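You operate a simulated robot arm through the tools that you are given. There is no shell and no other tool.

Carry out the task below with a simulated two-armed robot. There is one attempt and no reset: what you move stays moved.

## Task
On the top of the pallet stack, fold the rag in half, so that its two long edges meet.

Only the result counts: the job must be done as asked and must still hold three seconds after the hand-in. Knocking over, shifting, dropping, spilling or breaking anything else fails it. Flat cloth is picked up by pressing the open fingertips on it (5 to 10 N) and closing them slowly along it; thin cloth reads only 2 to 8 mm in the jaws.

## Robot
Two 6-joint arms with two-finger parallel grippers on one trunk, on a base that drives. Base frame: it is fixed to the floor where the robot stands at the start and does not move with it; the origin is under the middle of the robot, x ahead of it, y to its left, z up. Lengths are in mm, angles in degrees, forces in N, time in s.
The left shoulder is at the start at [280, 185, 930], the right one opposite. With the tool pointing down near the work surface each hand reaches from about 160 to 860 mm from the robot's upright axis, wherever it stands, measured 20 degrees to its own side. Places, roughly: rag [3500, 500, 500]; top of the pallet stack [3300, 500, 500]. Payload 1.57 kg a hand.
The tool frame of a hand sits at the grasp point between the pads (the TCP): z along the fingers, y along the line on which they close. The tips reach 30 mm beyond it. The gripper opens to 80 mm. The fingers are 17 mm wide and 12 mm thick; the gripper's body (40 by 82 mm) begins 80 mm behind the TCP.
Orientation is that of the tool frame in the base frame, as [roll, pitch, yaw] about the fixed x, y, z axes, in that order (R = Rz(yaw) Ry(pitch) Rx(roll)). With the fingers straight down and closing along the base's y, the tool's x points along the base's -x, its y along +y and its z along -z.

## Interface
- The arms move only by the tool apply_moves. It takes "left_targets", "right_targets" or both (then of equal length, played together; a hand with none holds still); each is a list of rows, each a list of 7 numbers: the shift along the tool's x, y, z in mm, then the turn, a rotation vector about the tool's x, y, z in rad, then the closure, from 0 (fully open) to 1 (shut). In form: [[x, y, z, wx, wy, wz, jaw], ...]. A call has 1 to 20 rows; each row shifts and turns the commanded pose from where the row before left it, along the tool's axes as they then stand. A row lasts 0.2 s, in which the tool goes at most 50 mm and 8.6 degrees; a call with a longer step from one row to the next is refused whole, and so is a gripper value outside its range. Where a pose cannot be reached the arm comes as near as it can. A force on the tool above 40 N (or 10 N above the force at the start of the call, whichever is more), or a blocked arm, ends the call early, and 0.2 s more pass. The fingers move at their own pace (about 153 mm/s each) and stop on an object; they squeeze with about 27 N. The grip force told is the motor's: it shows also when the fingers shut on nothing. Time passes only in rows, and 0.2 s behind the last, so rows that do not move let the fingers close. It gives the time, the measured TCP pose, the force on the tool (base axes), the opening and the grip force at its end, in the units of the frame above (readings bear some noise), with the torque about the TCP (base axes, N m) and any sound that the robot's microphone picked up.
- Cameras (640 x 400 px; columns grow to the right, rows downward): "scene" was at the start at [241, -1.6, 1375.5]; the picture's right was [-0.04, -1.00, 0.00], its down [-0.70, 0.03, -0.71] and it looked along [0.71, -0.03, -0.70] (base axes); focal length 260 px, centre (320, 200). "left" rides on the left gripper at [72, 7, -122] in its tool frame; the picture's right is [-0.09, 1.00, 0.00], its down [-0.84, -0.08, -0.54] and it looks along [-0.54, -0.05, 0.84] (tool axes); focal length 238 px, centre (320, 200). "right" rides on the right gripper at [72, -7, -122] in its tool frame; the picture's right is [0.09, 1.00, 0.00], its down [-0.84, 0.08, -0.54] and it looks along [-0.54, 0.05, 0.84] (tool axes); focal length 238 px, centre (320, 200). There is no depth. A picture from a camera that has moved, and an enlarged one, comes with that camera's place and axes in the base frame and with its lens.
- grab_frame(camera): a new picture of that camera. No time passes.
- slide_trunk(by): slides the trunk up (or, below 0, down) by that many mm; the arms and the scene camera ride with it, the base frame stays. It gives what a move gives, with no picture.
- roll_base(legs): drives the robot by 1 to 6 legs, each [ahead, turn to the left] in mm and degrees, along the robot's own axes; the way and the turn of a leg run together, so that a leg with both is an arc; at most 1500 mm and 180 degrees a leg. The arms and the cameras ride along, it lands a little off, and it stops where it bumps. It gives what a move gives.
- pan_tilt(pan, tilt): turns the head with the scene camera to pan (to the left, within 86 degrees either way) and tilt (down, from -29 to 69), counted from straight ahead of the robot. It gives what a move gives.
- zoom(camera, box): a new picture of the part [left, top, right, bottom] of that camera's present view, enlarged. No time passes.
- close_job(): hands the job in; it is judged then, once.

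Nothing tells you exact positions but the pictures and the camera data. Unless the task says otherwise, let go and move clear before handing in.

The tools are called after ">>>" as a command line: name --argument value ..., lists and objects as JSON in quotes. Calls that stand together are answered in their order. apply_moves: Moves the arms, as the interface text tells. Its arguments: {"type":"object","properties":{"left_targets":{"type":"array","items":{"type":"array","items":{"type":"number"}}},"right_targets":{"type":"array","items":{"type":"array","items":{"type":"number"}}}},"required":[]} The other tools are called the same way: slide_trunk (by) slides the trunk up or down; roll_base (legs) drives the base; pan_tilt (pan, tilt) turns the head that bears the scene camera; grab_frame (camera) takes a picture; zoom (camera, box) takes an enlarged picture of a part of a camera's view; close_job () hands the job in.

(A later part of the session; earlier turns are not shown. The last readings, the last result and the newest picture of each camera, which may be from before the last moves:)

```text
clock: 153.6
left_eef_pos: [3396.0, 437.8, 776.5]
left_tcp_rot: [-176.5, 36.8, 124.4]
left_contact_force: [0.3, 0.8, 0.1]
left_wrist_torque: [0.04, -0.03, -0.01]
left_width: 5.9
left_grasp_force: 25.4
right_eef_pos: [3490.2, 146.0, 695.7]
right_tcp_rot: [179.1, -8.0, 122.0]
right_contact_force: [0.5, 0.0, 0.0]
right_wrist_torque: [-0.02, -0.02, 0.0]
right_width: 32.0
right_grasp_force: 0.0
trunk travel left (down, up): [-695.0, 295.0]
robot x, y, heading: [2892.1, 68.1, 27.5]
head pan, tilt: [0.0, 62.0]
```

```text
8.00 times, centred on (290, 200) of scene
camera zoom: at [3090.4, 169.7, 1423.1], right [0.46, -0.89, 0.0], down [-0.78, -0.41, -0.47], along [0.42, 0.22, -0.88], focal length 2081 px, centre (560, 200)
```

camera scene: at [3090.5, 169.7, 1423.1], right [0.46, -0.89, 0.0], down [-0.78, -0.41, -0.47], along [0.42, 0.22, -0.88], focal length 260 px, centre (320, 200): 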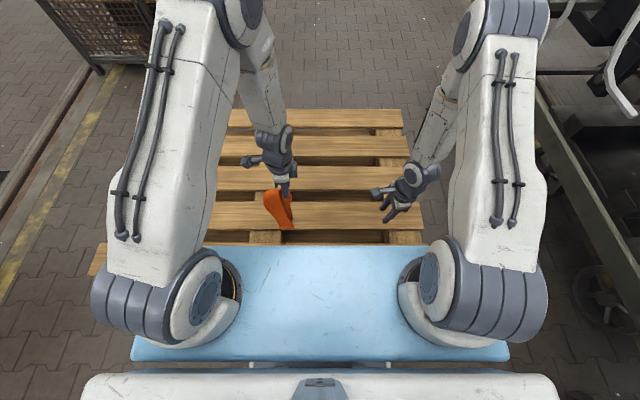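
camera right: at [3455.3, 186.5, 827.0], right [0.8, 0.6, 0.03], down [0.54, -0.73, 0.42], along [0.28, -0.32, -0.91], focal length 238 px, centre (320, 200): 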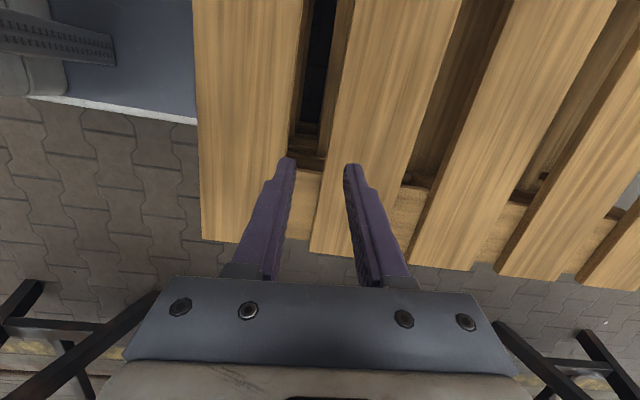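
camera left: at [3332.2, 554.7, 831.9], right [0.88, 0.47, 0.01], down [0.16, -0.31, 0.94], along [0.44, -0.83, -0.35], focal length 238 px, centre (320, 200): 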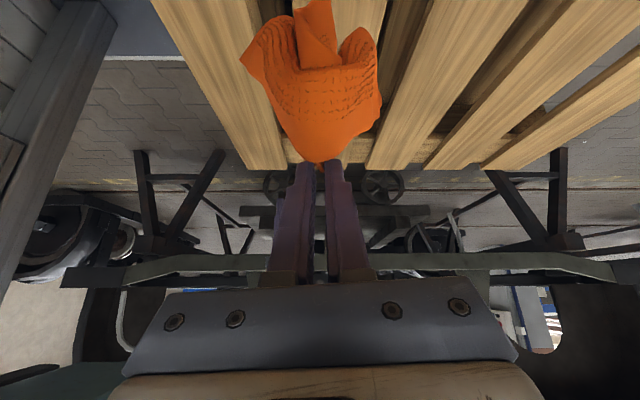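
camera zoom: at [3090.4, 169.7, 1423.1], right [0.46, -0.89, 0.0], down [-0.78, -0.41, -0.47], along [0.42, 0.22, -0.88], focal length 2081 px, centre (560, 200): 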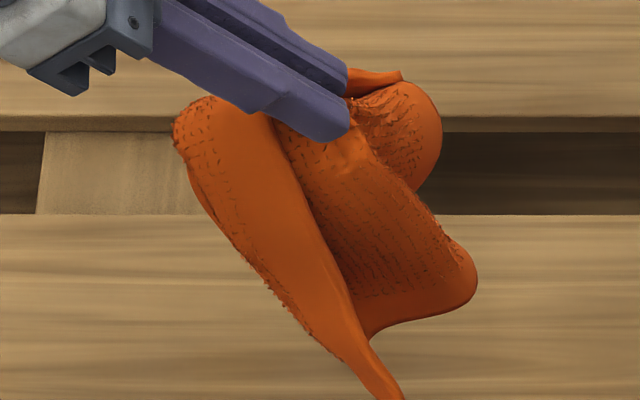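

The rag has actually opened: it hangs ~190 mm from the middle of its right long edge. I can now lay it flat again. First park the right arm out of the way and straighten the left hand.

>>> apply_moves --right_targets '[[-40, -10, -6, 0, 0, 0, 0.6], [-40, -10, -6, 0, 0, 0, 0.6], [-40, -10, -6, 0, 0, 0, 0.6], [0, -10, 0, 0, 0, 0, 0.6], [0, 0, 0, 0, 0, 0, 0.6], [0, 0, 0, 0, 0, 0, 0.6]]' --left_targets '[[0, 0, 0, 0, 0.128, 0, 1.0], [0, 0, 0, 0, 0.128, 0, 1.0], [0, 0, 0, 0, 0.128, 0, 1.0], [0, 0, 0, 0, 0.128, 0, 1.0], [0, 0, 0, 0, 0.128, 0, 1.0], [0, 0, 0, 0, 0, 0, 1.0]]'

>>> grab_frame --camera "scene"

>>> grab_frame --camera "left"

```text
clock: 155.0
left_eef_pos: [3392.7, 439.6, 777.4]
left_tcp_rot: [-177.6, 0.3, 122.4]
left_contact_force: [-0.2, -0.5, 0.4]
left_wrist_torque: [-0.01, 0.03, -0.02]
left_width: 6.0
left_grasp_force: 24.7
right_eef_pos: [3519.0, 20.6, 697.6]
right_tcp_rot: [179.0, -8.0, 122.0]
right_contact_force: [0.6, 0.8, 0.1]
right_wrist_torque: [-0.02, 0.0, 0.03]
right_width: 32.0
right_grasp_force: 0.1
trunk travel left (down, up): [-695.0, 295.0]
robot x, y, heading: [2893.1, 67.8, 27.6]
head pan, tilt: [0.0, 62.0]
```

```text
taken
camera scene: at [3090.5, 169.6, 1423.2], right [0.46, -0.89, 0.0], down [-0.78, -0.41, -0.47], along [0.42, 0.22, -0.88], focal length 260 px, centre (320, 200)
```

scene: 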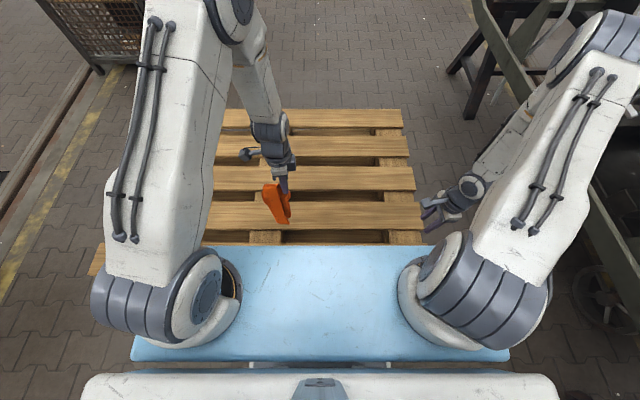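

```text
taken
camera left: at [3363.0, 507.9, 899.7], right [0.89, 0.45, -0.04], down [0.4, -0.73, 0.55], along [0.22, -0.5, -0.83], focal length 238 px, centre (320, 200)
```

left: 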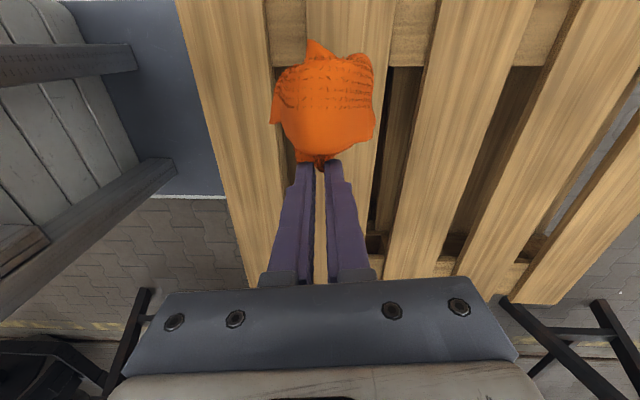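

>>> zoom --camera "scene" --box '[250, 165, 310, 235]'

>>> zoom --camera "left" --box '[240, 20, 400, 180]'

```text
5.71 times, centred on (280, 200) of scene
camera zoom: at [3090.5, 169.6, 1423.2], right [0.46, -0.89, 0.0], down [-0.78, -0.41, -0.47], along [0.42, 0.22, -0.88], focal length 1486 px, centre (549, 200)
```

zoom: 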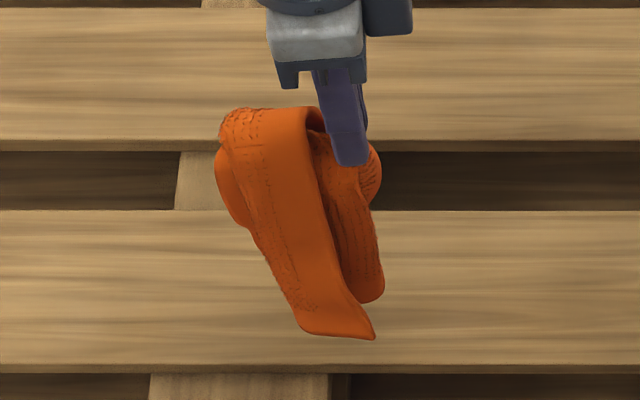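

```text
2.50 times, centred on (320, 100) of left
camera zoom: at [3363.0, 507.9, 899.7], right [0.89, 0.45, -0.04], down [0.4, -0.73, 0.55], along [0.22, -0.5, -0.83], focal length 596 px, centre (320, 450)
```

zoom: 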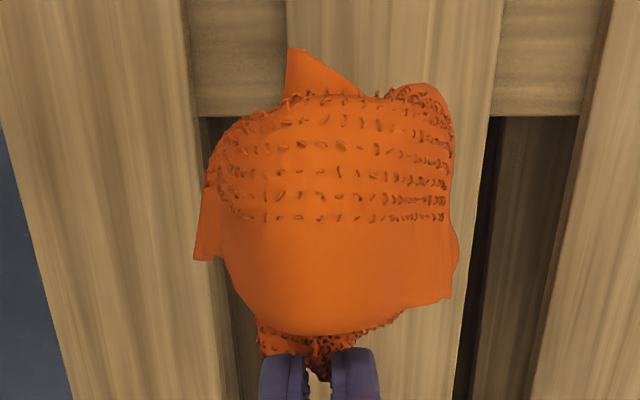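

The grip holds the crease after all, and the flap is still resting on top. It began to open when tilted, so I'll turn the hand's yaw a bit to free the wrist and tilt further (toward −60°), then shake again.

>>> apply_moves --left_targets '[[10, 0, 0, 0, 0, 0.12, 1.0], [10, 0, 0, 0, 0, 0.12, 1.0], [10, 0, 0, 0, 0, 0.12, 1.0], [0, 0, 0, 0, -0.14, 0, 1.0], [0, 0, 0, 0, -0.14, 0, 1.0], [0, 0, 0, 0, -0.14, 0, 1.0], [0, 0, 0, 0, -0.14, 0, 1.0], [0, 0, 0, 0, -0.14, 0, 1.0], [0, 0, 0, 0, -0.14, 0, 1.0], [0, 0, 0, 0, -0.14, 0, 1.0], [0, 0, 0, 0, -0.14, 0, 1.0], [0, 0, 0, 0, 0, 0, 1.0]]'

>>> grab_frame --camera "left"

>>> zoom --camera "scene" --box '[220, 130, 340, 240]'

```text
clock: 157.6
left_eef_pos: [3378.8, 468.2, 779.2]
left_tcp_rot: [-174.8, 65.4, 106.4]
left_contact_force: [-0.2, -0.7, -0.6]
left_wrist_torque: [0.0, -0.01, 0.05]
left_width: 5.9
left_grasp_force: 26.2
right_eef_pos: [3519.1, 22.4, 696.4]
right_tcp_rot: [179.1, -8.0, 122.1]
right_contact_force: [-0.7, 0.4, 0.4]
right_wrist_torque: [0.02, -0.03, -0.01]
right_width: 31.9
right_grasp_force: 0.0
trunk travel left (down, up): [-695.0, 295.0]
robot x, y, heading: [2892.4, 65.4, 27.3]
head pan, tilt: [0.0, 62.0]
```

```text
taken
camera left: at [3355.9, 607.2, 764.4], right [0.99, 0.17, 0.05], down [-0.07, 0.13, 0.99], along [0.16, -0.98, 0.14], focal length 238 px, centre (320, 200)
```

left: 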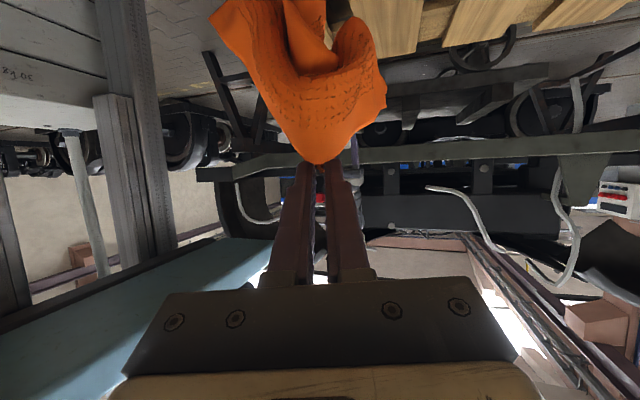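

```text
3.64 times, centred on (280, 185) of scene
camera zoom: at [3090.5, 169.8, 1423.1], right [0.46, -0.89, 0.0], down [-0.78, -0.41, -0.47], along [0.42, 0.22, -0.88], focal length 946 px, centre (466, 254)
```

zoom: 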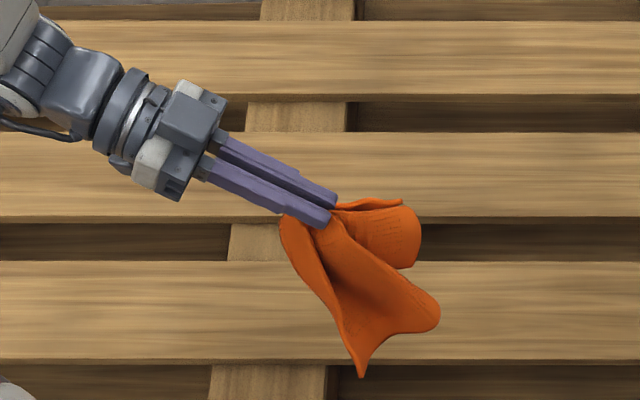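

>>> apply_moves --left_targets '[[19, 0, -40, 0, 0, 0, 1.0], [-19, 0, 40, 0, 0, 0, 1.0], [19, 0, -40, 0, 0, 0, 1.0], [-19, 0, 40, 0, 0, 0, 1.0], [-38, 0, -18, 0, 0, 0, 1.0], [38, 0, 18, 0, 0, 0, 1.0], [-38, 0, -18, 0, 0, 0, 1.0], [38, 0, 18, 0, 0, 0, 1.0], [0, 0, 0, 0, 0, 0, 1.0], [0, 0, 0, 0, 0, 0, 1.0]]'

>>> grab_frame --camera "left"

>>> zoom --camera "scene" --box '[220, 130, 340, 240]'

```text
clock: 159.8
left_eef_pos: [3377.9, 465.5, 777.3]
left_tcp_rot: [-174.7, 65.2, 106.5]
left_contact_force: [-0.2, 0.0, -0.9]
left_wrist_torque: [-0.03, 0.01, 0.07]
left_width: 5.8
left_grasp_force: 25.6
right_eef_pos: [3519.7, 20.4, 696.7]
right_tcp_rot: [179.1, -8.0, 122.0]
right_contact_force: [0.2, 0.1, 0.2]
right_wrist_torque: [0.0, 0.02, 0.0]
right_width: 31.9
right_grasp_force: 0.0
trunk travel left (down, up): [-695.0, 295.0]
robot x, y, heading: [2890.5, 67.6, 27.7]
head pan, tilt: [0.0, 62.0]
```

```text
taken
camera left: at [3354.7, 605.1, 763.4], right [0.99, 0.17, 0.05], down [-0.07, 0.13, 0.99], along [0.16, -0.98, 0.14], focal length 238 px, centre (320, 200)
```

left: 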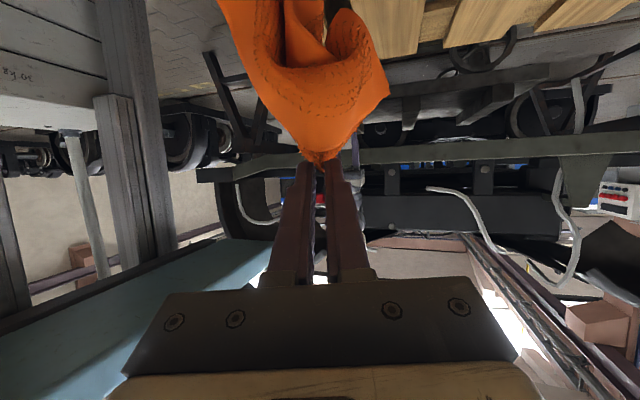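

```text
3.64 times, centred on (280, 185) of scene
camera zoom: at [3090.5, 169.8, 1423.1], right [0.46, -0.89, 0.0], down [-0.78, -0.41, -0.47], along [0.42, 0.22, -0.88], focal length 946 px, centre (466, 254)
```

zoom: 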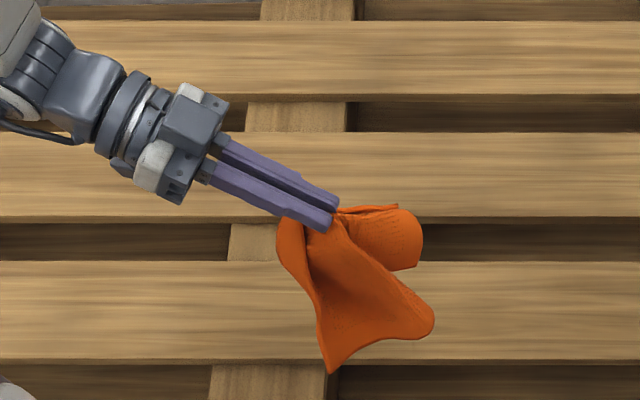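

The ends of the flap have dropped open; only its middle is caught at the grip. I'll lower the trunk and lay the rag down to the left by moving right while lowering and un-tilting, so the opened ends extend leftward.

>>> slide_trunk --by -120

>>> apply_moves --left_targets '[[4.2, 2.4, 15.3, 0, 0.096, 0, 1.0], [2.8, 2.4, 15.8, 0, 0.096, 0, 1.0], [1.2, 2.4, 16.3, 0, 0.096, 0, 1.0], [-0.3, 2.4, 16.7, 0, 0.096, 0, 1.0], [-2, 2.4, 16.8, 0, 0.096, 0, 1.0], [-3.6, 2.4, 16.9, 0, 0.096, 0, 1.0], [-5.2, 2.4, 16.7, 0, 0.096, 0, 1.0]]'

>>> grab_frame --camera "left"

>>> zoom --camera "scene" --box '[220, 150, 380, 250]'

```text
clock: 161.3
left_eef_pos: [3378.5, 466.9, 655.3]
left_tcp_rot: [-174.7, 65.2, 106.5]
left_contact_force: [0.6, -0.3, -0.4]
left_wrist_torque: [0.03, -0.01, 0.1]
left_width: 5.8
left_grasp_force: 25.7
right_eef_pos: [3519.5, 21.5, 576.4]
right_tcp_rot: [179.0, -8.0, 122.0]
right_contact_force: [0.5, -0.9, 0.3]
right_wrist_torque: [0.0, -0.02, 0.01]
right_width: 32.0
right_grasp_force: 0.1
trunk travel left (down, up): [-575.0, 415.0]
robot x, y, heading: [2894.3, 66.3, 27.4]
head pan, tilt: [0.0, 62.0]
```

```text
clock: 162.9
left_eef_pos: [3408.8, 381.2, 583.5]
left_tcp_rot: [-177.4, 26.7, 102.9]
left_contact_force: [-0.2, 0.3, 0.1]
left_wrist_torque: [-0.03, 0.01, 0.02]
left_width: 6.1
left_grasp_force: 25.9
right_eef_pos: [3520.3, 21.5, 576.6]
right_tcp_rot: [179.1, -8.0, 122.1]
right_contact_force: [-0.3, -0.1, -0.4]
right_wrist_torque: [-0.01, 0.0, 0.02]
right_width: 32.0
right_grasp_force: 0.1
trunk travel left (down, up): [-575.0, 415.0]
robot x, y, heading: [2890.9, 64.4, 27.2]
head pan, tilt: [0.0, 62.0]
```

```text
taken
camera left: at [3393.6, 500.3, 660.2], right [0.99, 0.12, 0.0], down [0.06, -0.5, 0.86], along [0.11, -0.86, -0.51], focal length 238 px, centre (320, 200)
```

left: 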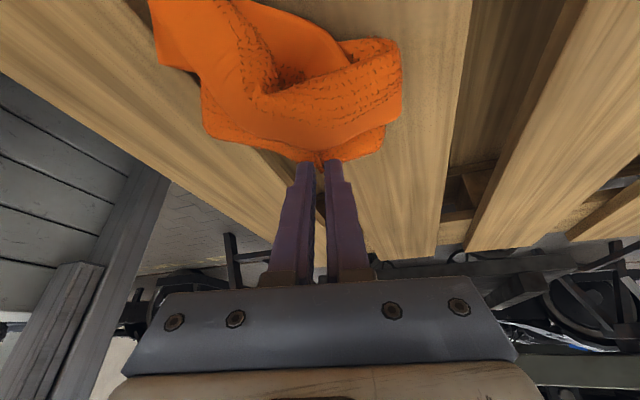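

```text
4.00 times, centred on (300, 200) of scene
camera zoom: at [3090.4, 169.9, 1303.2], right [0.46, -0.89, 0.0], down [-0.78, -0.41, -0.47], along [0.42, 0.22, -0.88], focal length 1040 px, centre (400, 200)
```

zoom: 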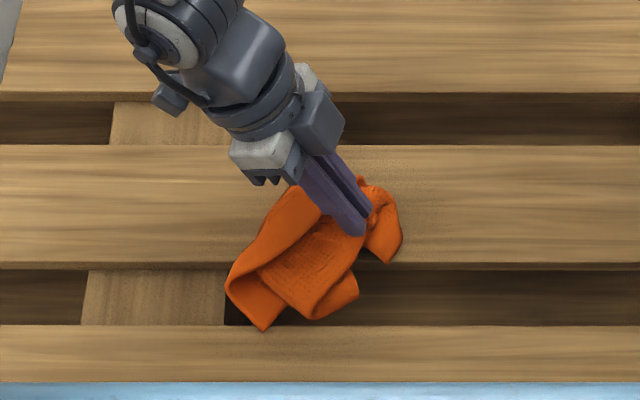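

The near end is spreading out nicely on the deck. Finish laying it down.

>>> apply_moves --left_targets '[[-6.7, 2.4, 16.3, 0, 0.096, 0, 1.0], [-8.3, 2.4, 15.9, 0, 0.096, 0, 1.0], [-9.7, 2.4, 10, 0, 0.096, 0, 1.0], [-12, 2.4, 0, 0, 0.05, 0, 1.0], [-12, 2.4, 0, 0, 0.05, 0, 1.0], [0, 0, 0, 0, 0, 0, 1.0]]'

>>> grab_frame --camera "left"

>>> zoom --camera "scene" --box '[220, 150, 380, 250]'

```text
clock: 164.3
left_eef_pos: [3433.4, 320.5, 553.7]
left_tcp_rot: [-177.8, 4.5, 101.9]
left_contact_force: [0.0, 0.2, 0.8]
left_wrist_torque: [-0.02, 0.03, 0.07]
left_width: 5.7
left_grasp_force: 25.7
right_eef_pos: [3520.2, 21.1, 576.1]
right_tcp_rot: [179.0, -8.0, 122.0]
right_contact_force: [-0.1, 0.0, -0.5]
right_wrist_torque: [-0.03, 0.0, 0.05]
right_width: 32.2
right_grasp_force: 0.2
trunk travel left (down, up): [-575.0, 415.0]
robot x, y, heading: [2894.6, 63.4, 27.7]
head pan, tilt: [0.0, 62.0]
```

```text
taken
camera left: at [3426.3, 403.6, 671.0], right [0.99, 0.11, -0.03], down [0.11, -0.79, 0.61], along [0.04, -0.61, -0.79], focal length 238 px, centre (320, 200)
```

left: 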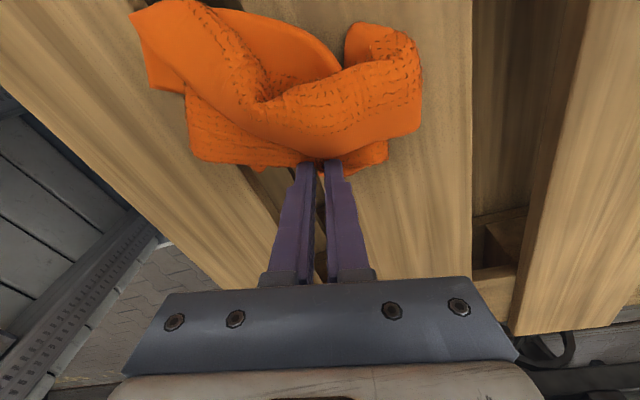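

```text
4.00 times, centred on (300, 200) of scene
camera zoom: at [3090.5, 169.7, 1303.2], right [0.46, -0.89, 0.0], down [-0.78, -0.41, -0.47], along [0.42, 0.22, -0.88], focal length 1040 px, centre (400, 200)
```

zoom: 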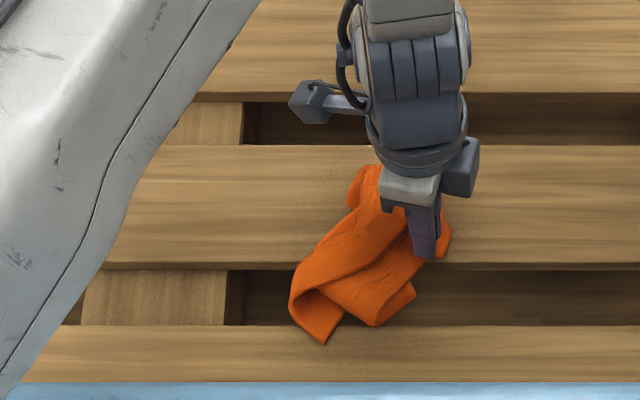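

The rag is down, bunched. I'll release it and look at the whole thing to pick a free corner.

>>> apply_moves --left_targets '[[0, 0, 8, 0, 0, 0, 1.0], [0, 0, 0, 0, 0, 0, 0.8], [0, 0, 0, 0, 0, 0, 0.6], [0, 0, 0, 0, 0, 0, 0.4], [0, 0, -15, 0, 0, 0, 0.4], [0, 0, -35, 0, 0, 0, 0.4], [20, 0, -35, 0, 0, 0, 0.4], [40, 10, 0, 0, 0, 0, 0.4], [40, 10, 0, 0, 0, 0, 0.4], [40, 10, 0, 0, 0, 0, 0.4]]'

>>> zoom --camera "scene" --box '[240, 150, 380, 250]'

>>> grab_frame --camera "left"

```text
clock: 166.5
left_eef_pos: [3433.7, 470.3, 619.3]
left_tcp_rot: [-177.8, 4.6, 101.9]
left_contact_force: [0.4, 0.9, 0.0]
left_wrist_torque: [0.05, -0.02, 0.01]
left_width: 47.9
left_grasp_force: 0.0
right_eef_pos: [3521.2, 20.7, 576.1]
right_tcp_rot: [179.1, -8.0, 122.1]
right_contact_force: [-0.7, 0.1, -0.6]
right_wrist_torque: [0.01, -0.01, -0.03]
right_width: 31.9
right_grasp_force: 0.0
trunk travel left (down, up): [-575.0, 415.0]
robot x, y, heading: [2889.8, 63.5, 27.4]
head pan, tilt: [0.0, 62.0]
```

```text
4.00 times, centred on (310, 200) of scene
camera zoom: at [3090.5, 169.4, 1303.2], right [0.46, -0.89, 0.0], down [-0.78, -0.41, -0.47], along [0.42, 0.22, -0.88], focal length 1040 px, centre (360, 200)
```

zoom: 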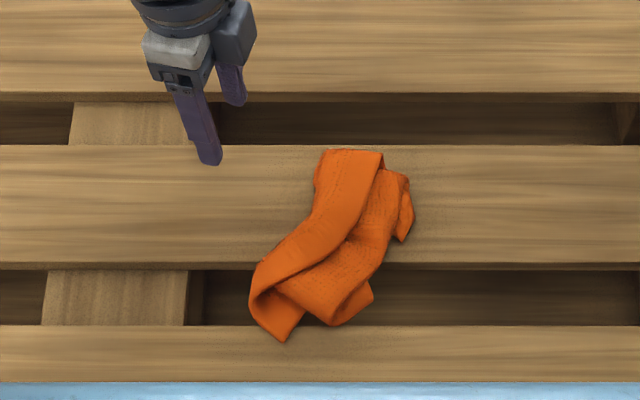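

```text
taken
camera left: at [3427.8, 552.0, 736.3], right [0.99, 0.11, -0.03], down [0.11, -0.79, 0.61], along [0.04, -0.61, -0.79], focal length 238 px, centre (320, 200)
```

left: 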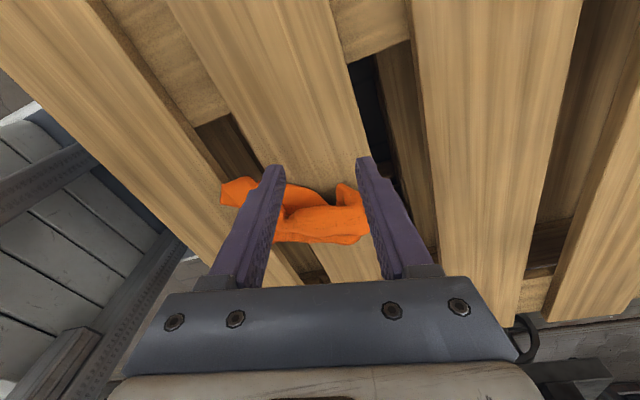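

Now the rag is a twisted strip around y≈-40…65, within reach of both hands. I'll bring the right hand's camera over it for a straight-down view.

>>> apply_moves --right_targets '[[37.5, 7.9, -1, 0, 0, 0, 0.6], [37.5, 7.9, -1, 0, 0, 0, 0.6], [37.5, 7.9, -1, 0, 0, 0, 0.6], [37.5, 7.9, -1, 0, 0, 0, 0.6], [37.5, 7.9, -10, 0, 0, 0, 0.6], [37.5, 7.9, -20, 0, 0, 0, 0.6], [30, 7.9, -20, 0, 0.128, 0, 0.6], [0, 0, -10, 0, 0.128, 0, 0.6], [0, 0, -10, 0, 0.128, 0, 0.6], [0, 0, 0, 0, 0, 0, 0.6]]' --left_targets '[[30, 0, 0, 0, 0, 0, 0.4], [30, 0, 0, 0, 0, 0, 0.4], [30, 0, 0, 0, 0, 0, 0.4], [0, 0, 0, 0, 0, 0, 0.4], [0, 0, 0, 0, 0, 0, 0.4], [0, 0, 0, 0, 0, 0, 0.4], [0, 0, 0, 0, 0, 0, 0.4], [0, 0, 0, 0, 0, 0, 0.4], [0, 0, 0, 0, 0, 0, 0.4], [0, 0, 0, 0, 0, 0, 0.4]]'

>>> grab_frame --camera "right"

>>> zoom --camera "right" --box '[200, 30, 460, 200]'

```text
clock: 168.7
left_eef_pos: [3416.6, 556.9, 610.3]
left_tcp_rot: [-177.9, 4.6, 101.8]
left_contact_force: [0.1, 0.5, -0.2]
left_wrist_torque: [-0.01, 0.04, 0.0]
left_width: 48.0
left_grasp_force: 0.0
right_eef_pos: [3435.2, 250.1, 682.5]
right_tcp_rot: [178.6, -30.1, 122.6]
right_contact_force: [-0.1, -0.8, -0.6]
right_wrist_torque: [0.02, 0.03, -0.02]
right_width: 32.0
right_grasp_force: 0.0
right hand out of reach, approached as far as the arm can: row 9
trunk travel left (down, up): [-575.0, 415.0]
robot x, y, heading: [2892.7, 64.8, 27.4]
head pan, tilt: [0.0, 62.0]
```

```text
taken
camera right: at [3427.2, 246.1, 824.1], right [0.8, 0.59, 0.07], down [0.59, -0.81, 0.05], along [0.08, 0.0, -1.0], focal length 238 px, centre (320, 200)
```

right: 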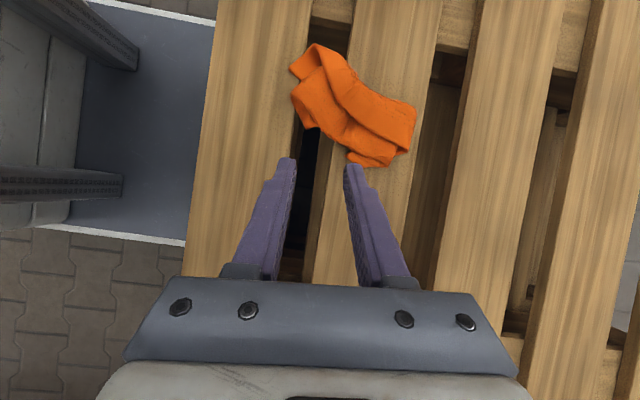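

```text
2.35 times, centred on (330, 115) of right
camera zoom: at [3427.2, 246.1, 824.1], right [0.8, 0.59, 0.07], down [0.59, -0.81, 0.05], along [0.08, 0.0, -1.0], focal length 561 px, centre (296, 400)
```

zoom: 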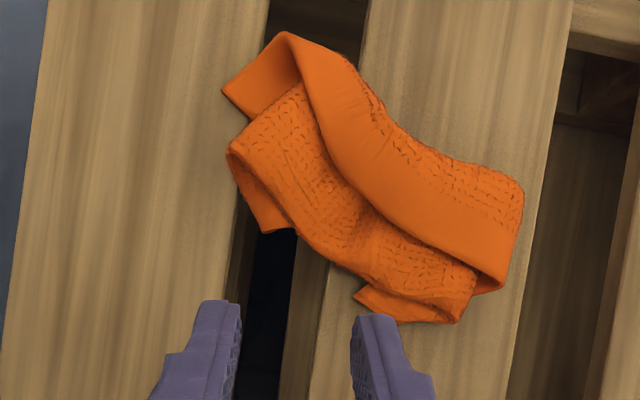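

Now I can see it clearly: a true rag corner lies flat and single-layer at about (538, 72), with ~45 x 35 mm exposed. I'll bring the left hand there with its closing direction along that corner's edge.

>>> apply_moves --left_targets '[[0, 0, 0, -0.037, 0.08, 0, 0.7], [0, 0, 0, 0, 0, -0.126, 0.7], [0, 0, 0, 0, 0, -0.126, 0.7], [0, 0, 0, 0, 0, -0.126, 0.7], [0, 0, 0, 0, 0, -0.126, 0.7], [0, 0, 0, 0, 0, -0.126, 0.7], [0, 0, 0, 0, 0, -0.126, 0.7], [0, 0, 0, 0, 0, -0.126, 0.7], [0, 0, 0, 0, 0, -0.126, 0.7], [3, -39, 4, 0, 0, 0, 0.7], [3, -39, 4, 0, 0, 0, 0.7], [3, -39, 4, 0, 0, 0, 0.7], [3, -39, 4, 0, 0, 0, 0.7], [3, -39, 4, 0, 0, 0, 0.7], [0, 0, 0, 0, 0, 0, 0.7]]'

>>> grab_frame --camera "left"

>>> zoom --camera "right" --box '[200, 10, 460, 180]'

```text
clock: 171.9
left_eef_pos: [3331.8, 382.5, 590.6]
left_tcp_rot: [-179.9, -0.1, 159.6]
left_contact_force: [0.6, 0.3, 0.1]
left_wrist_torque: [-0.01, -0.01, 0.02]
left_width: 24.0
left_grasp_force: 0.0
right_eef_pos: [3435.7, 249.8, 683.3]
right_tcp_rot: [178.6, -30.1, 122.5]
right_contact_force: [0.4, 0.5, -0.1]
right_wrist_torque: [0.0, 0.02, -0.01]
right_width: 31.9
right_grasp_force: 0.1
trunk travel left (down, up): [-575.0, 415.0]
robot x, y, heading: [2893.1, 60.7, 27.6]
head pan, tilt: [0.0, 62.0]
```

```text
taken
camera left: at [3266.8, 413.3, 713.7], right [0.43, 0.9, 0.0], down [0.76, -0.36, 0.54], along [0.49, -0.24, -0.84], focal length 238 px, centre (320, 200)
```

left: 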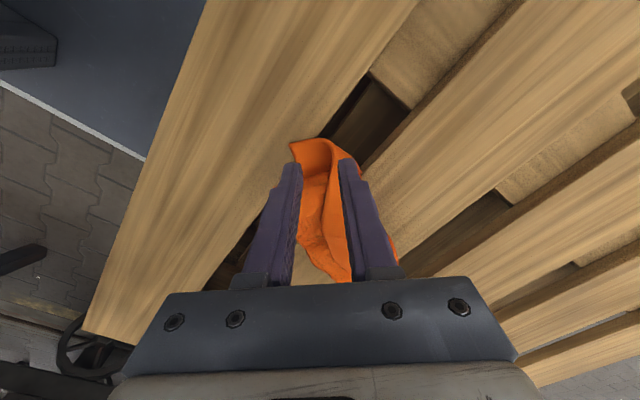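

```text
2.35 times, centred on (330, 95) of right
camera zoom: at [3427.3, 246.3, 824.0], right [0.8, 0.59, 0.07], down [0.59, -0.81, 0.05], along [0.09, 0.0, -1.0], focal length 561 px, centre (296, 447)
```

zoom: 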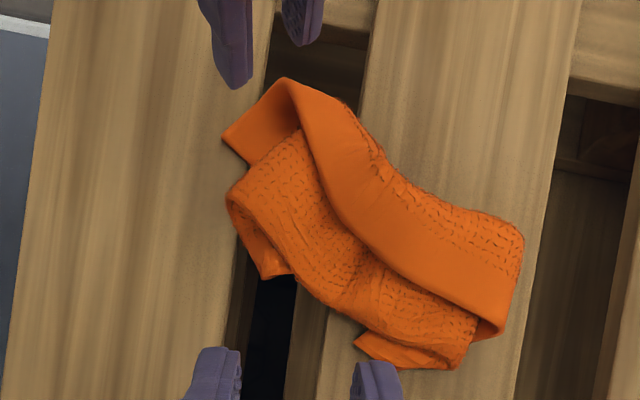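

>>> apply_moves --left_targets '[[0, 0, 0, 0, 0, -0.085, 0.7], [0, 0, 0, 0, 0, -0.085, 0.7], [-7.5, -1, 18, 0, 0, 0, 0.7], [0, 0, 18, 0, 0, 0, 0.7], [0, 0, 5, 0, 0, 0, 0.7], [0, 0, 0, 0, 0, 0, 0.7]]'

>>> zoom --camera "left" --box '[230, 90, 430, 230]'

>>> zoom --camera "right" --box '[200, 10, 460, 180]'

```text
clock: 173.3
left_eef_pos: [3340.4, 379.0, 551.9]
left_tcp_rot: [179.9, -0.2, 169.3]
left_contact_force: [0.4, 0.2, -0.2]
left_wrist_torque: [0.0, 0.02, 0.01]
left_width: 24.3
left_grasp_force: 0.0
right_eef_pos: [3435.8, 251.5, 684.4]
right_tcp_rot: [178.5, -30.1, 122.4]
right_contact_force: [-0.3, -0.6, 0.4]
right_wrist_torque: [-0.03, 0.02, -0.02]
right_width: 32.2
right_grasp_force: 0.1
trunk travel left (down, up): [-575.0, 415.0]
robot x, y, heading: [2891.0, 64.5, 27.3]
head pan, tilt: [0.0, 62.0]
```

```text
2.86 times, centred on (330, 160) of left
camera zoom: at [3272.2, 399.2, 674.5], right [0.27, 0.96, 0.0], down [0.81, -0.23, 0.54], along [0.52, -0.15, -0.84], focal length 681 px, centre (291, 314)
```

zoom: 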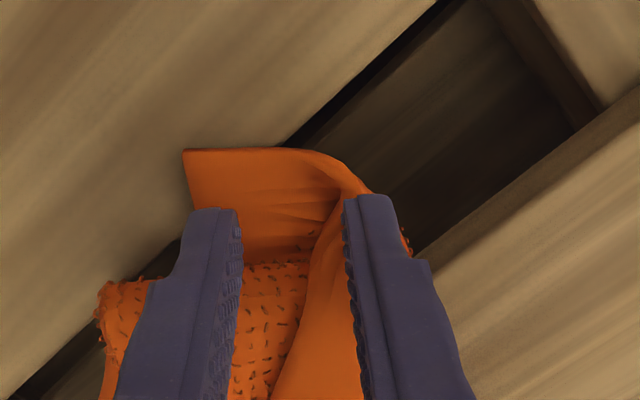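

```text
2.35 times, centred on (330, 95) of right
camera zoom: at [3427.3, 246.2, 824.0], right [0.8, 0.59, 0.07], down [0.59, -0.81, 0.05], along [0.09, 0.0, -1.0], focal length 561 px, centre (296, 447)
```

zoom: 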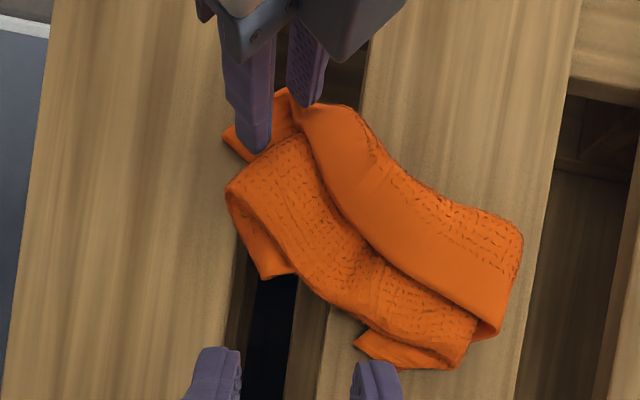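

>>> apply_moves --left_targets '[[3, -9, 0, 0, 0, 0, 0.74], [0, 0, 6, 0, 0, 0, 0.74], [0, 0, 3, 0, 0, 0, 0.74], [0, 0, 0, 0, 0, 0, 0.74]]'

>>> zoom --camera "left" --box '[230, 90, 430, 230]'

```text
clock: 174.3
left_eef_pos: [3337.5, 371.1, 542.5]
left_tcp_rot: [179.9, -0.1, 169.3]
left_contact_force: [-1.3, 0.2, 8.7]
left_wrist_torque: [0.1, -0.03, 0.05]
left_width: 20.8
left_grasp_force: 0.1
right_eef_pos: [3434.4, 250.7, 683.4]
right_tcp_rot: [178.5, -30.0, 122.5]
right_contact_force: [0.6, 0.5, -0.2]
right_wrist_torque: [0.0, -0.02, -0.01]
right_width: 32.0
right_grasp_force: 0.0
trunk travel left (down, up): [-575.0, 415.0]
robot x, y, heading: [2890.3, 68.1, 27.2]
head pan, tilt: [0.0, 62.0]
```

```text
2.86 times, centred on (330, 160) of left
camera zoom: at [3267.4, 391.3, 665.2], right [0.27, 0.96, 0.0], down [0.81, -0.23, 0.54], along [0.52, -0.15, -0.84], focal length 681 px, centre (291, 314)
```

zoom: 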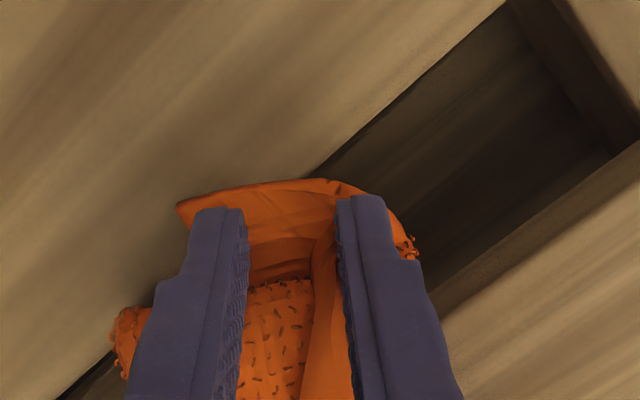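

>>> apply_moves --left_targets '[[0, 0, 0.3, 0, 0, 0, 0.78], [0, 0, 0, 0, 0, 0, 0.82], [0, 0, 0, 0, 0, 0, 0.86], [0, 0, 0, 0, 0, 0, 0.9], [0, 0, 0, 0, 0, 0, 0.95], [0, 0, 0, 0, 0, 0, 1.0], [0, 0, 0, 0, 0, 0, 1.0]]'

>>> zoom --camera "left" --box '[230, 90, 430, 230]'

```text
clock: 175.9
left_eef_pos: [3336.9, 371.8, 542.0]
left_tcp_rot: [179.9, 0.0, 169.3]
left_contact_force: [1.4, 2.3, 15.6]
left_wrist_torque: [0.09, -0.15, -0.01]
left_width: 2.9
left_grasp_force: 24.3
right_eef_pos: [3435.7, 249.9, 681.8]
right_tcp_rot: [178.4, -30.0, 122.6]
right_contact_force: [0.9, -0.4, 0.4]
right_wrist_torque: [0.0, 0.03, 0.06]
right_width: 31.7
right_grasp_force: 0.0
trunk travel left (down, up): [-575.0, 415.0]
robot x, y, heading: [2889.1, 63.6, 27.4]
head pan, tilt: [0.0, 62.0]
```

```text
2.86 times, centred on (330, 160) of left
camera zoom: at [3267.5, 391.2, 664.3], right [0.27, 0.96, 0.0], down [0.81, -0.23, 0.54], along [0.52, -0.15, -0.84], focal length 681 px, centre (291, 314)
```

zoom: 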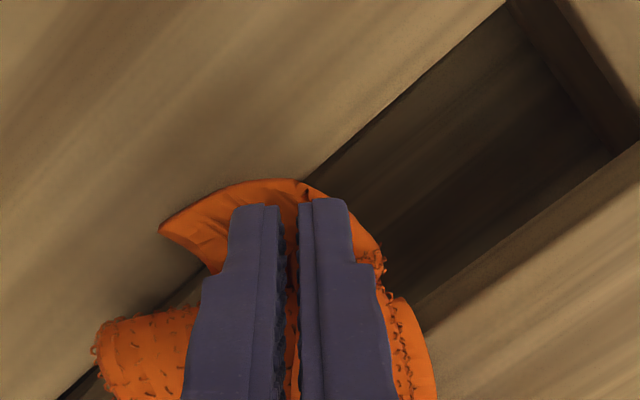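

>>> apply_moves --left_targets '[[0, 0, -5, 0, 0, 0, 1.0], [0, 0, -8, 0, 0, 0, 1.0], [0, 0, -10, 0, 0, 0, 1.0], [0, 0, -10, 0, 0, 0, 1.0], [0, 0, 0, 0, 0, 0, 1.0]]'

>>> grab_frame --camera "left"

>>> zoom --camera "right" --box '[200, 10, 460, 180]'

```text
clock: 177.1
left_eef_pos: [3334.7, 370.2, 575.6]
left_tcp_rot: [180.0, -0.1, 169.3]
left_contact_force: [-0.7, 1.1, -0.3]
left_wrist_torque: [-0.02, 0.02, -0.05]
left_width: 2.0
left_grasp_force: 23.4
right_eef_pos: [3434.9, 250.9, 684.1]
right_tcp_rot: [178.7, -30.0, 122.5]
right_contact_force: [0.3, 0.5, -0.5]
right_wrist_torque: [0.05, -0.02, 0.01]
right_width: 31.8
right_grasp_force: 0.1
trunk travel left (down, up): [-575.0, 415.0]
robot x, y, heading: [2894.6, 65.6, 27.3]
head pan, tilt: [0.0, 62.0]
```

```text
taken
camera left: at [3265.5, 391.3, 698.1], right [0.28, 0.96, 0.0], down [0.81, -0.23, 0.54], along [0.52, -0.15, -0.84], focal length 238 px, centre (320, 200)
```

left: 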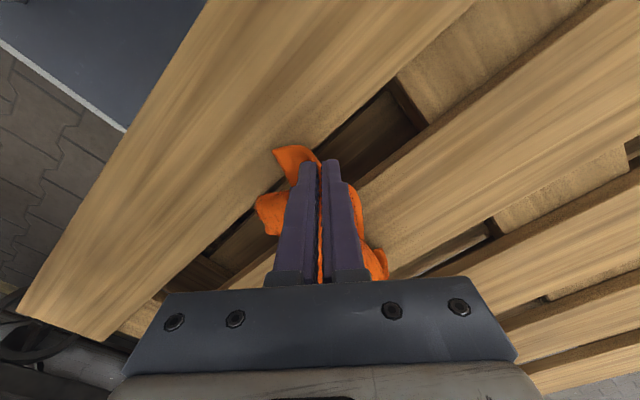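

```text
2.35 times, centred on (330, 95) of right
camera zoom: at [3427.3, 246.2, 824.0], right [0.8, 0.59, 0.07], down [0.59, -0.81, 0.05], along [0.09, 0.0, -1.0], focal length 561 px, centre (296, 447)
```

zoom: 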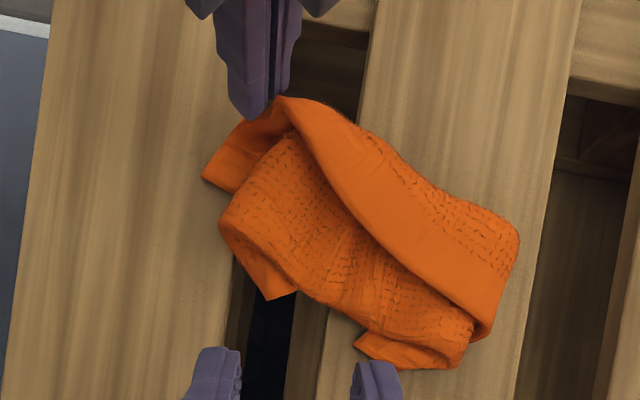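

The corner is held (2 mm, single thickness) and lifting. Continue lifting slowly.

>>> apply_moves --left_targets '[[0, 0, -8, 0, 0, 0, 1.0], [0, 0, -8, 0, 0, 0, 1.0], [0, 0, -8, 0, 0, 0, 1.0], [0, 0, -8, 0, 0, 0, 1.0], [0, 0, -8, 0, 0, 0, 1.0], [0, 0, -8, 0, 0, 0, 1.0], [0, 0, -8, 0, 0, 0, 1.0], [0, 0, -8, 0, 0, 0, 1.0], [0, 0, 0, 0, 0, 0, 1.0]]'

>>> zoom --camera "right" --box '[200, 10, 460, 180]'

>>> zoom --camera "scene" --box '[230, 150, 390, 250]'

```text
clock: 179.1
left_eef_pos: [3336.8, 371.5, 637.9]
left_tcp_rot: [180.0, -0.1, 169.3]
left_contact_force: [0.2, 0.1, -0.5]
left_wrist_torque: [0.0, 0.01, -0.03]
left_width: 2.2
left_grasp_force: 23.6
right_eef_pos: [3435.3, 249.9, 682.5]
right_tcp_rot: [178.6, -30.0, 122.5]
right_contact_force: [-0.4, 0.0, 0.6]
right_wrist_torque: [0.0, -0.03, 0.01]
right_width: 32.0
right_grasp_force: 0.0
trunk travel left (down, up): [-575.0, 415.0]
robot x, y, heading: [2891.1, 68.2, 27.1]
head pan, tilt: [0.0, 62.0]
```

```text
2.35 times, centred on (330, 95) of right
camera zoom: at [3427.3, 246.2, 824.0], right [0.8, 0.59, 0.07], down [0.59, -0.81, 0.05], along [0.09, 0.0, -1.0], focal length 561 px, centre (296, 447)
```

zoom: 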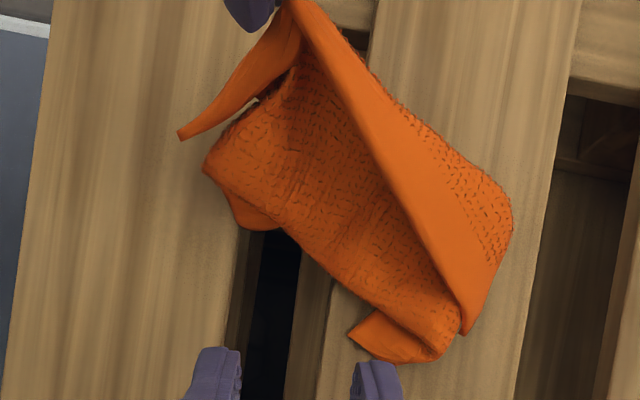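

```text
4.00 times, centred on (310, 200) of scene
camera zoom: at [3090.4, 169.7, 1303.2], right [0.46, -0.89, 0.0], down [-0.78, -0.41, -0.47], along [0.42, 0.22, -0.88], focal length 1040 px, centre (360, 200)
```

zoom: 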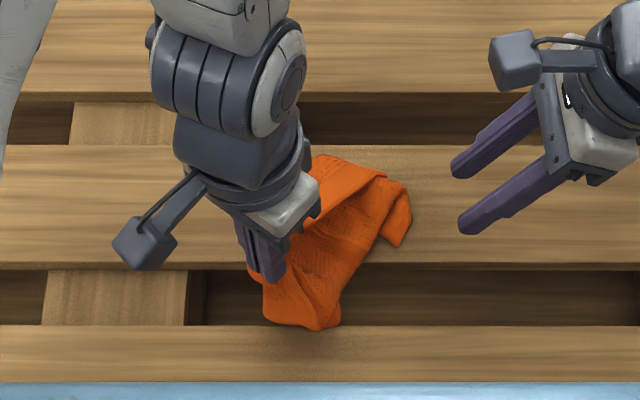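

Excellent — the flap is opening up cleanly. Now I carry this edge over to the far-left side (away from the rest of the rag) and lower it to spread the rag out.

>>> apply_moves --left_targets '[[-5.2, 13.6, -8, 0, 0, 0, 1.0], [-5.2, 13.6, -8, 0, 0, 0, 1.0], [-5.2, 13.6, 0, 0, 0, 0, 1.0], [-5.2, 13.6, 4, 0, 0, 0, 1.0], [-5.2, 13.6, 10, 0, 0, 0, 1.0], [-5.2, 13.6, 14, 0, 0, 0, 1.0], [-5.2, 13.6, 18, 0, 0, 0, 1.0], [-5.2, 13.6, 18, 0, 0, 0, 1.0], [0, 0, 0, 0, 0, 0, 1.0]]'

>>> grab_frame --camera "right"

>>> zoom --camera "scene" --box '[230, 140, 390, 250]'

```text
clock: 181.1
left_eef_pos: [3397.7, 470.3, 591.0]
left_tcp_rot: [180.0, 0.0, 169.3]
left_contact_force: [-0.4, -0.6, 0.7]
left_wrist_torque: [0.02, -0.03, -0.04]
left_width: 2.2
left_grasp_force: 23.9
right_eef_pos: [3435.5, 250.2, 682.8]
right_tcp_rot: [178.6, -30.0, 122.5]
right_contact_force: [-0.2, 0.4, 0.0]
right_wrist_torque: [-0.02, 0.02, -0.02]
right_width: 31.9
right_grasp_force: 0.0
trunk travel left (down, up): [-575.0, 415.0]
robot x, y, heading: [2889.9, 69.4, 27.3]
head pan, tilt: [0.0, 62.0]
```

```text
taken
camera right: at [3427.3, 246.2, 823.9], right [0.8, 0.59, 0.07], down [0.59, -0.81, 0.05], along [0.09, 0.0, -1.0], focal length 238 px, centre (320, 200)
```

right: 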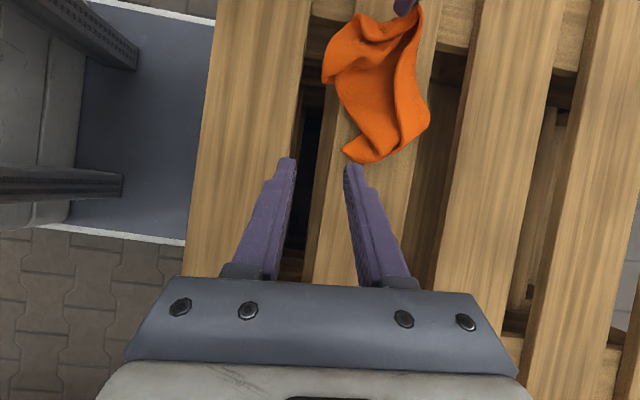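

```text
3.64 times, centred on (310, 195) of scene
camera zoom: at [3090.4, 169.7, 1303.1], right [0.46, -0.89, 0.0], down [-0.78, -0.41, -0.47], along [0.42, 0.22, -0.88], focal length 946 px, centre (356, 218)
```

zoom: 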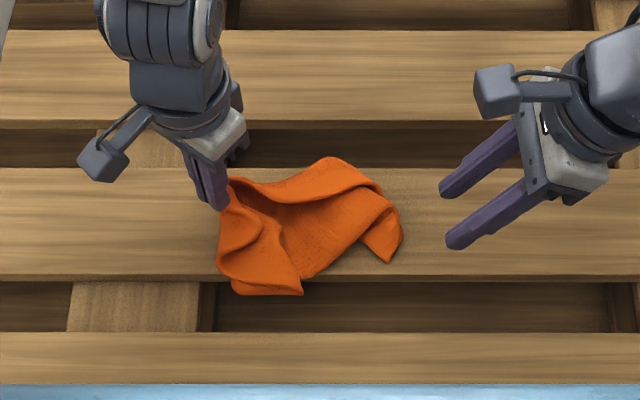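

>>> apply_moves --left_targets '[[12, 10, 12, 0, 0, 0, 1.0], [12, 10, 14, 0, 0, 0, 1.0], [12, 10, 14, 0, 0, 0, 1.0], [12, 10, 4, 0, 0, 0, 1.0], [0, 0, 0, 0, 0, 0, 1.0], [0, 0, 0, 0, 0, 0, 0.8], [0, 0, 0, 0, 0, 0, 0.6], [0, 0, -20, 0, 0, 0, 0.5], [20, 0, -40, 0, 0, 0, 0.5], [45, 0, -20, 0, 0, 0, 0.5], [45, 0, 0, 0, 0, 0, 0.5]]'

>>> apply_moves --right_targets '[[30, 10, -20, 0, 0, 0, 0.6], [30, 10, -20, 0, 0, 0, 0.6], [0, 0, 0, 0, 0, 0, 0.6]]'

>>> grab_frame --camera "right"

>>> zoom --camera "right" --box '[220, 20, 480, 190]'

>>> zoom --camera "scene" --box '[230, 140, 390, 250]'

```text
clock: 183.5
left_eef_pos: [3250.7, 537.8, 624.7]
left_tcp_rot: [180.0, -0.2, 169.3]
left_contact_force: [-0.2, 0.0, 0.6]
left_wrist_torque: [0.03, 0.02, 0.01]
left_width: 39.9
left_grasp_force: 0.1
right_eef_pos: [3436.4, 250.4, 683.6]
right_tcp_rot: [178.6, -30.0, 122.5]
right_contact_force: [-0.3, 0.4, -0.5]
right_wrist_torque: [0.0, 0.01, 0.02]
right_width: 32.1
right_grasp_force: 0.1
trunk travel left (down, up): [-575.0, 415.0]
robot x, y, heading: [2893.8, 65.5, 27.7]
head pan, tilt: [0.0, 62.0]
```

```text
clock: 184.3
left_eef_pos: [3250.6, 538.3, 625.2]
left_tcp_rot: [180.0, -0.1, 169.3]
left_contact_force: [0.1, -0.1, -0.1]
left_wrist_torque: [0.0, 0.02, -0.01]
left_width: 39.7
left_grasp_force: 0.1
right_eef_pos: [3401.9, 267.6, 713.7]
right_tcp_rot: [178.4, -30.0, 122.6]
right_contact_force: [-0.4, 0.6, -0.2]
right_wrist_torque: [-0.04, 0.02, 0.0]
right_width: 32.2
right_grasp_force: 0.0
right hand out of reach, approached as far as the arm can: row 1, 2
trunk travel left (down, up): [-575.0, 415.0]
robot x, y, heading: [2892.0, 66.3, 27.5]
head pan, tilt: [0.0, 62.0]
```

```text
taken
camera right: at [3392.9, 262.6, 853.6], right [0.8, 0.59, 0.07], down [0.59, -0.81, 0.05], along [0.09, 0.0, -1.0], focal length 238 px, centre (320, 200)
```

right: 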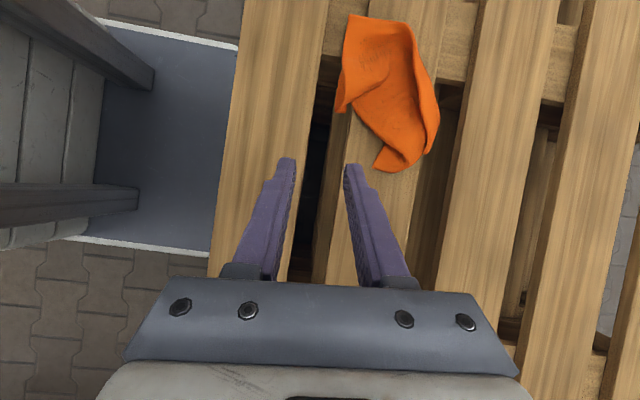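

```text
2.35 times, centred on (350, 105) of right
camera zoom: at [3392.9, 262.6, 853.6], right [0.8, 0.59, 0.07], down [0.59, -0.81, 0.05], along [0.09, 0.0, -1.0], focal length 561 px, centre (249, 424)
```

zoom: 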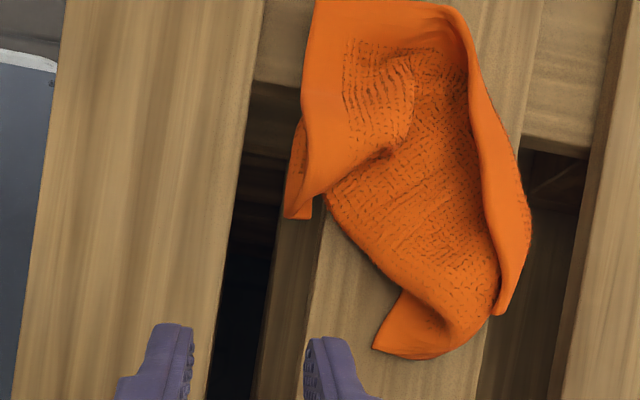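

```text
3.64 times, centred on (310, 195) of scene
camera zoom: at [3090.4, 169.8, 1303.2], right [0.46, -0.89, 0.0], down [-0.78, -0.41, -0.47], along [0.42, 0.22, -0.88], focal length 946 px, centre (356, 218)
```

zoom: 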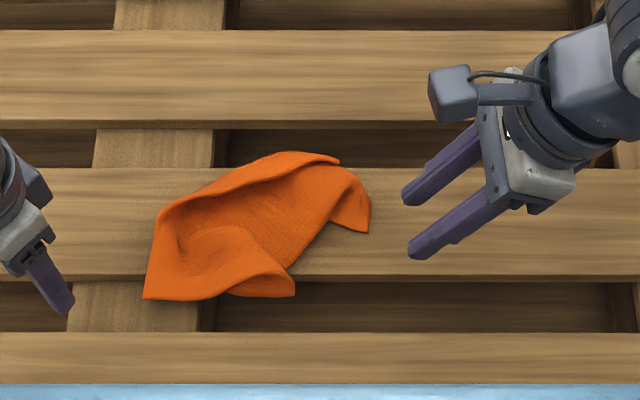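

Much better — the rag is largely open now. Let me view it more closely.

>>> zoom --camera "scene" --box '[262, 170, 342, 230]'

>>> grab_frame --camera "left"

```text
6.67 times, centred on (302, 200) of scene
camera zoom: at [3090.4, 169.8, 1303.2], right [0.46, -0.89, 0.0], down [-0.78, -0.41, -0.47], along [0.42, 0.22, -0.88], focal length 1734 px, centre (440, 200)
```

zoom: 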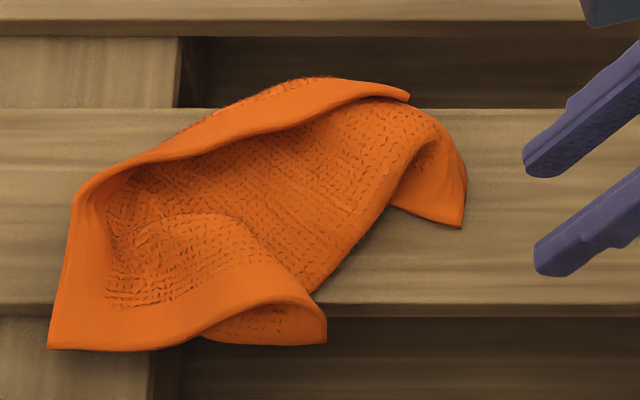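

```text
taken
camera left: at [3180.2, 558.0, 747.9], right [0.27, 0.96, 0.0], down [0.81, -0.23, 0.54], along [0.52, -0.15, -0.84], focal length 238 px, centre (320, 200)
```

left: 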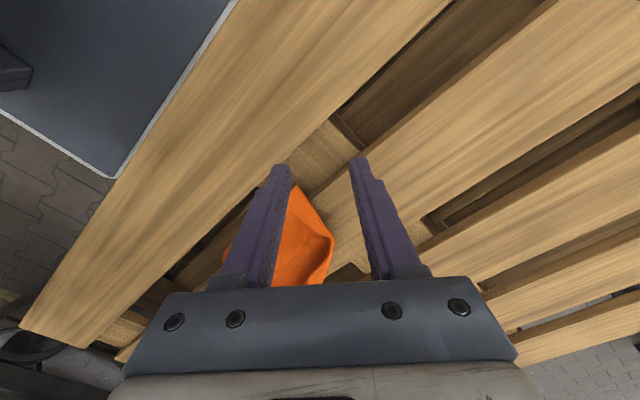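

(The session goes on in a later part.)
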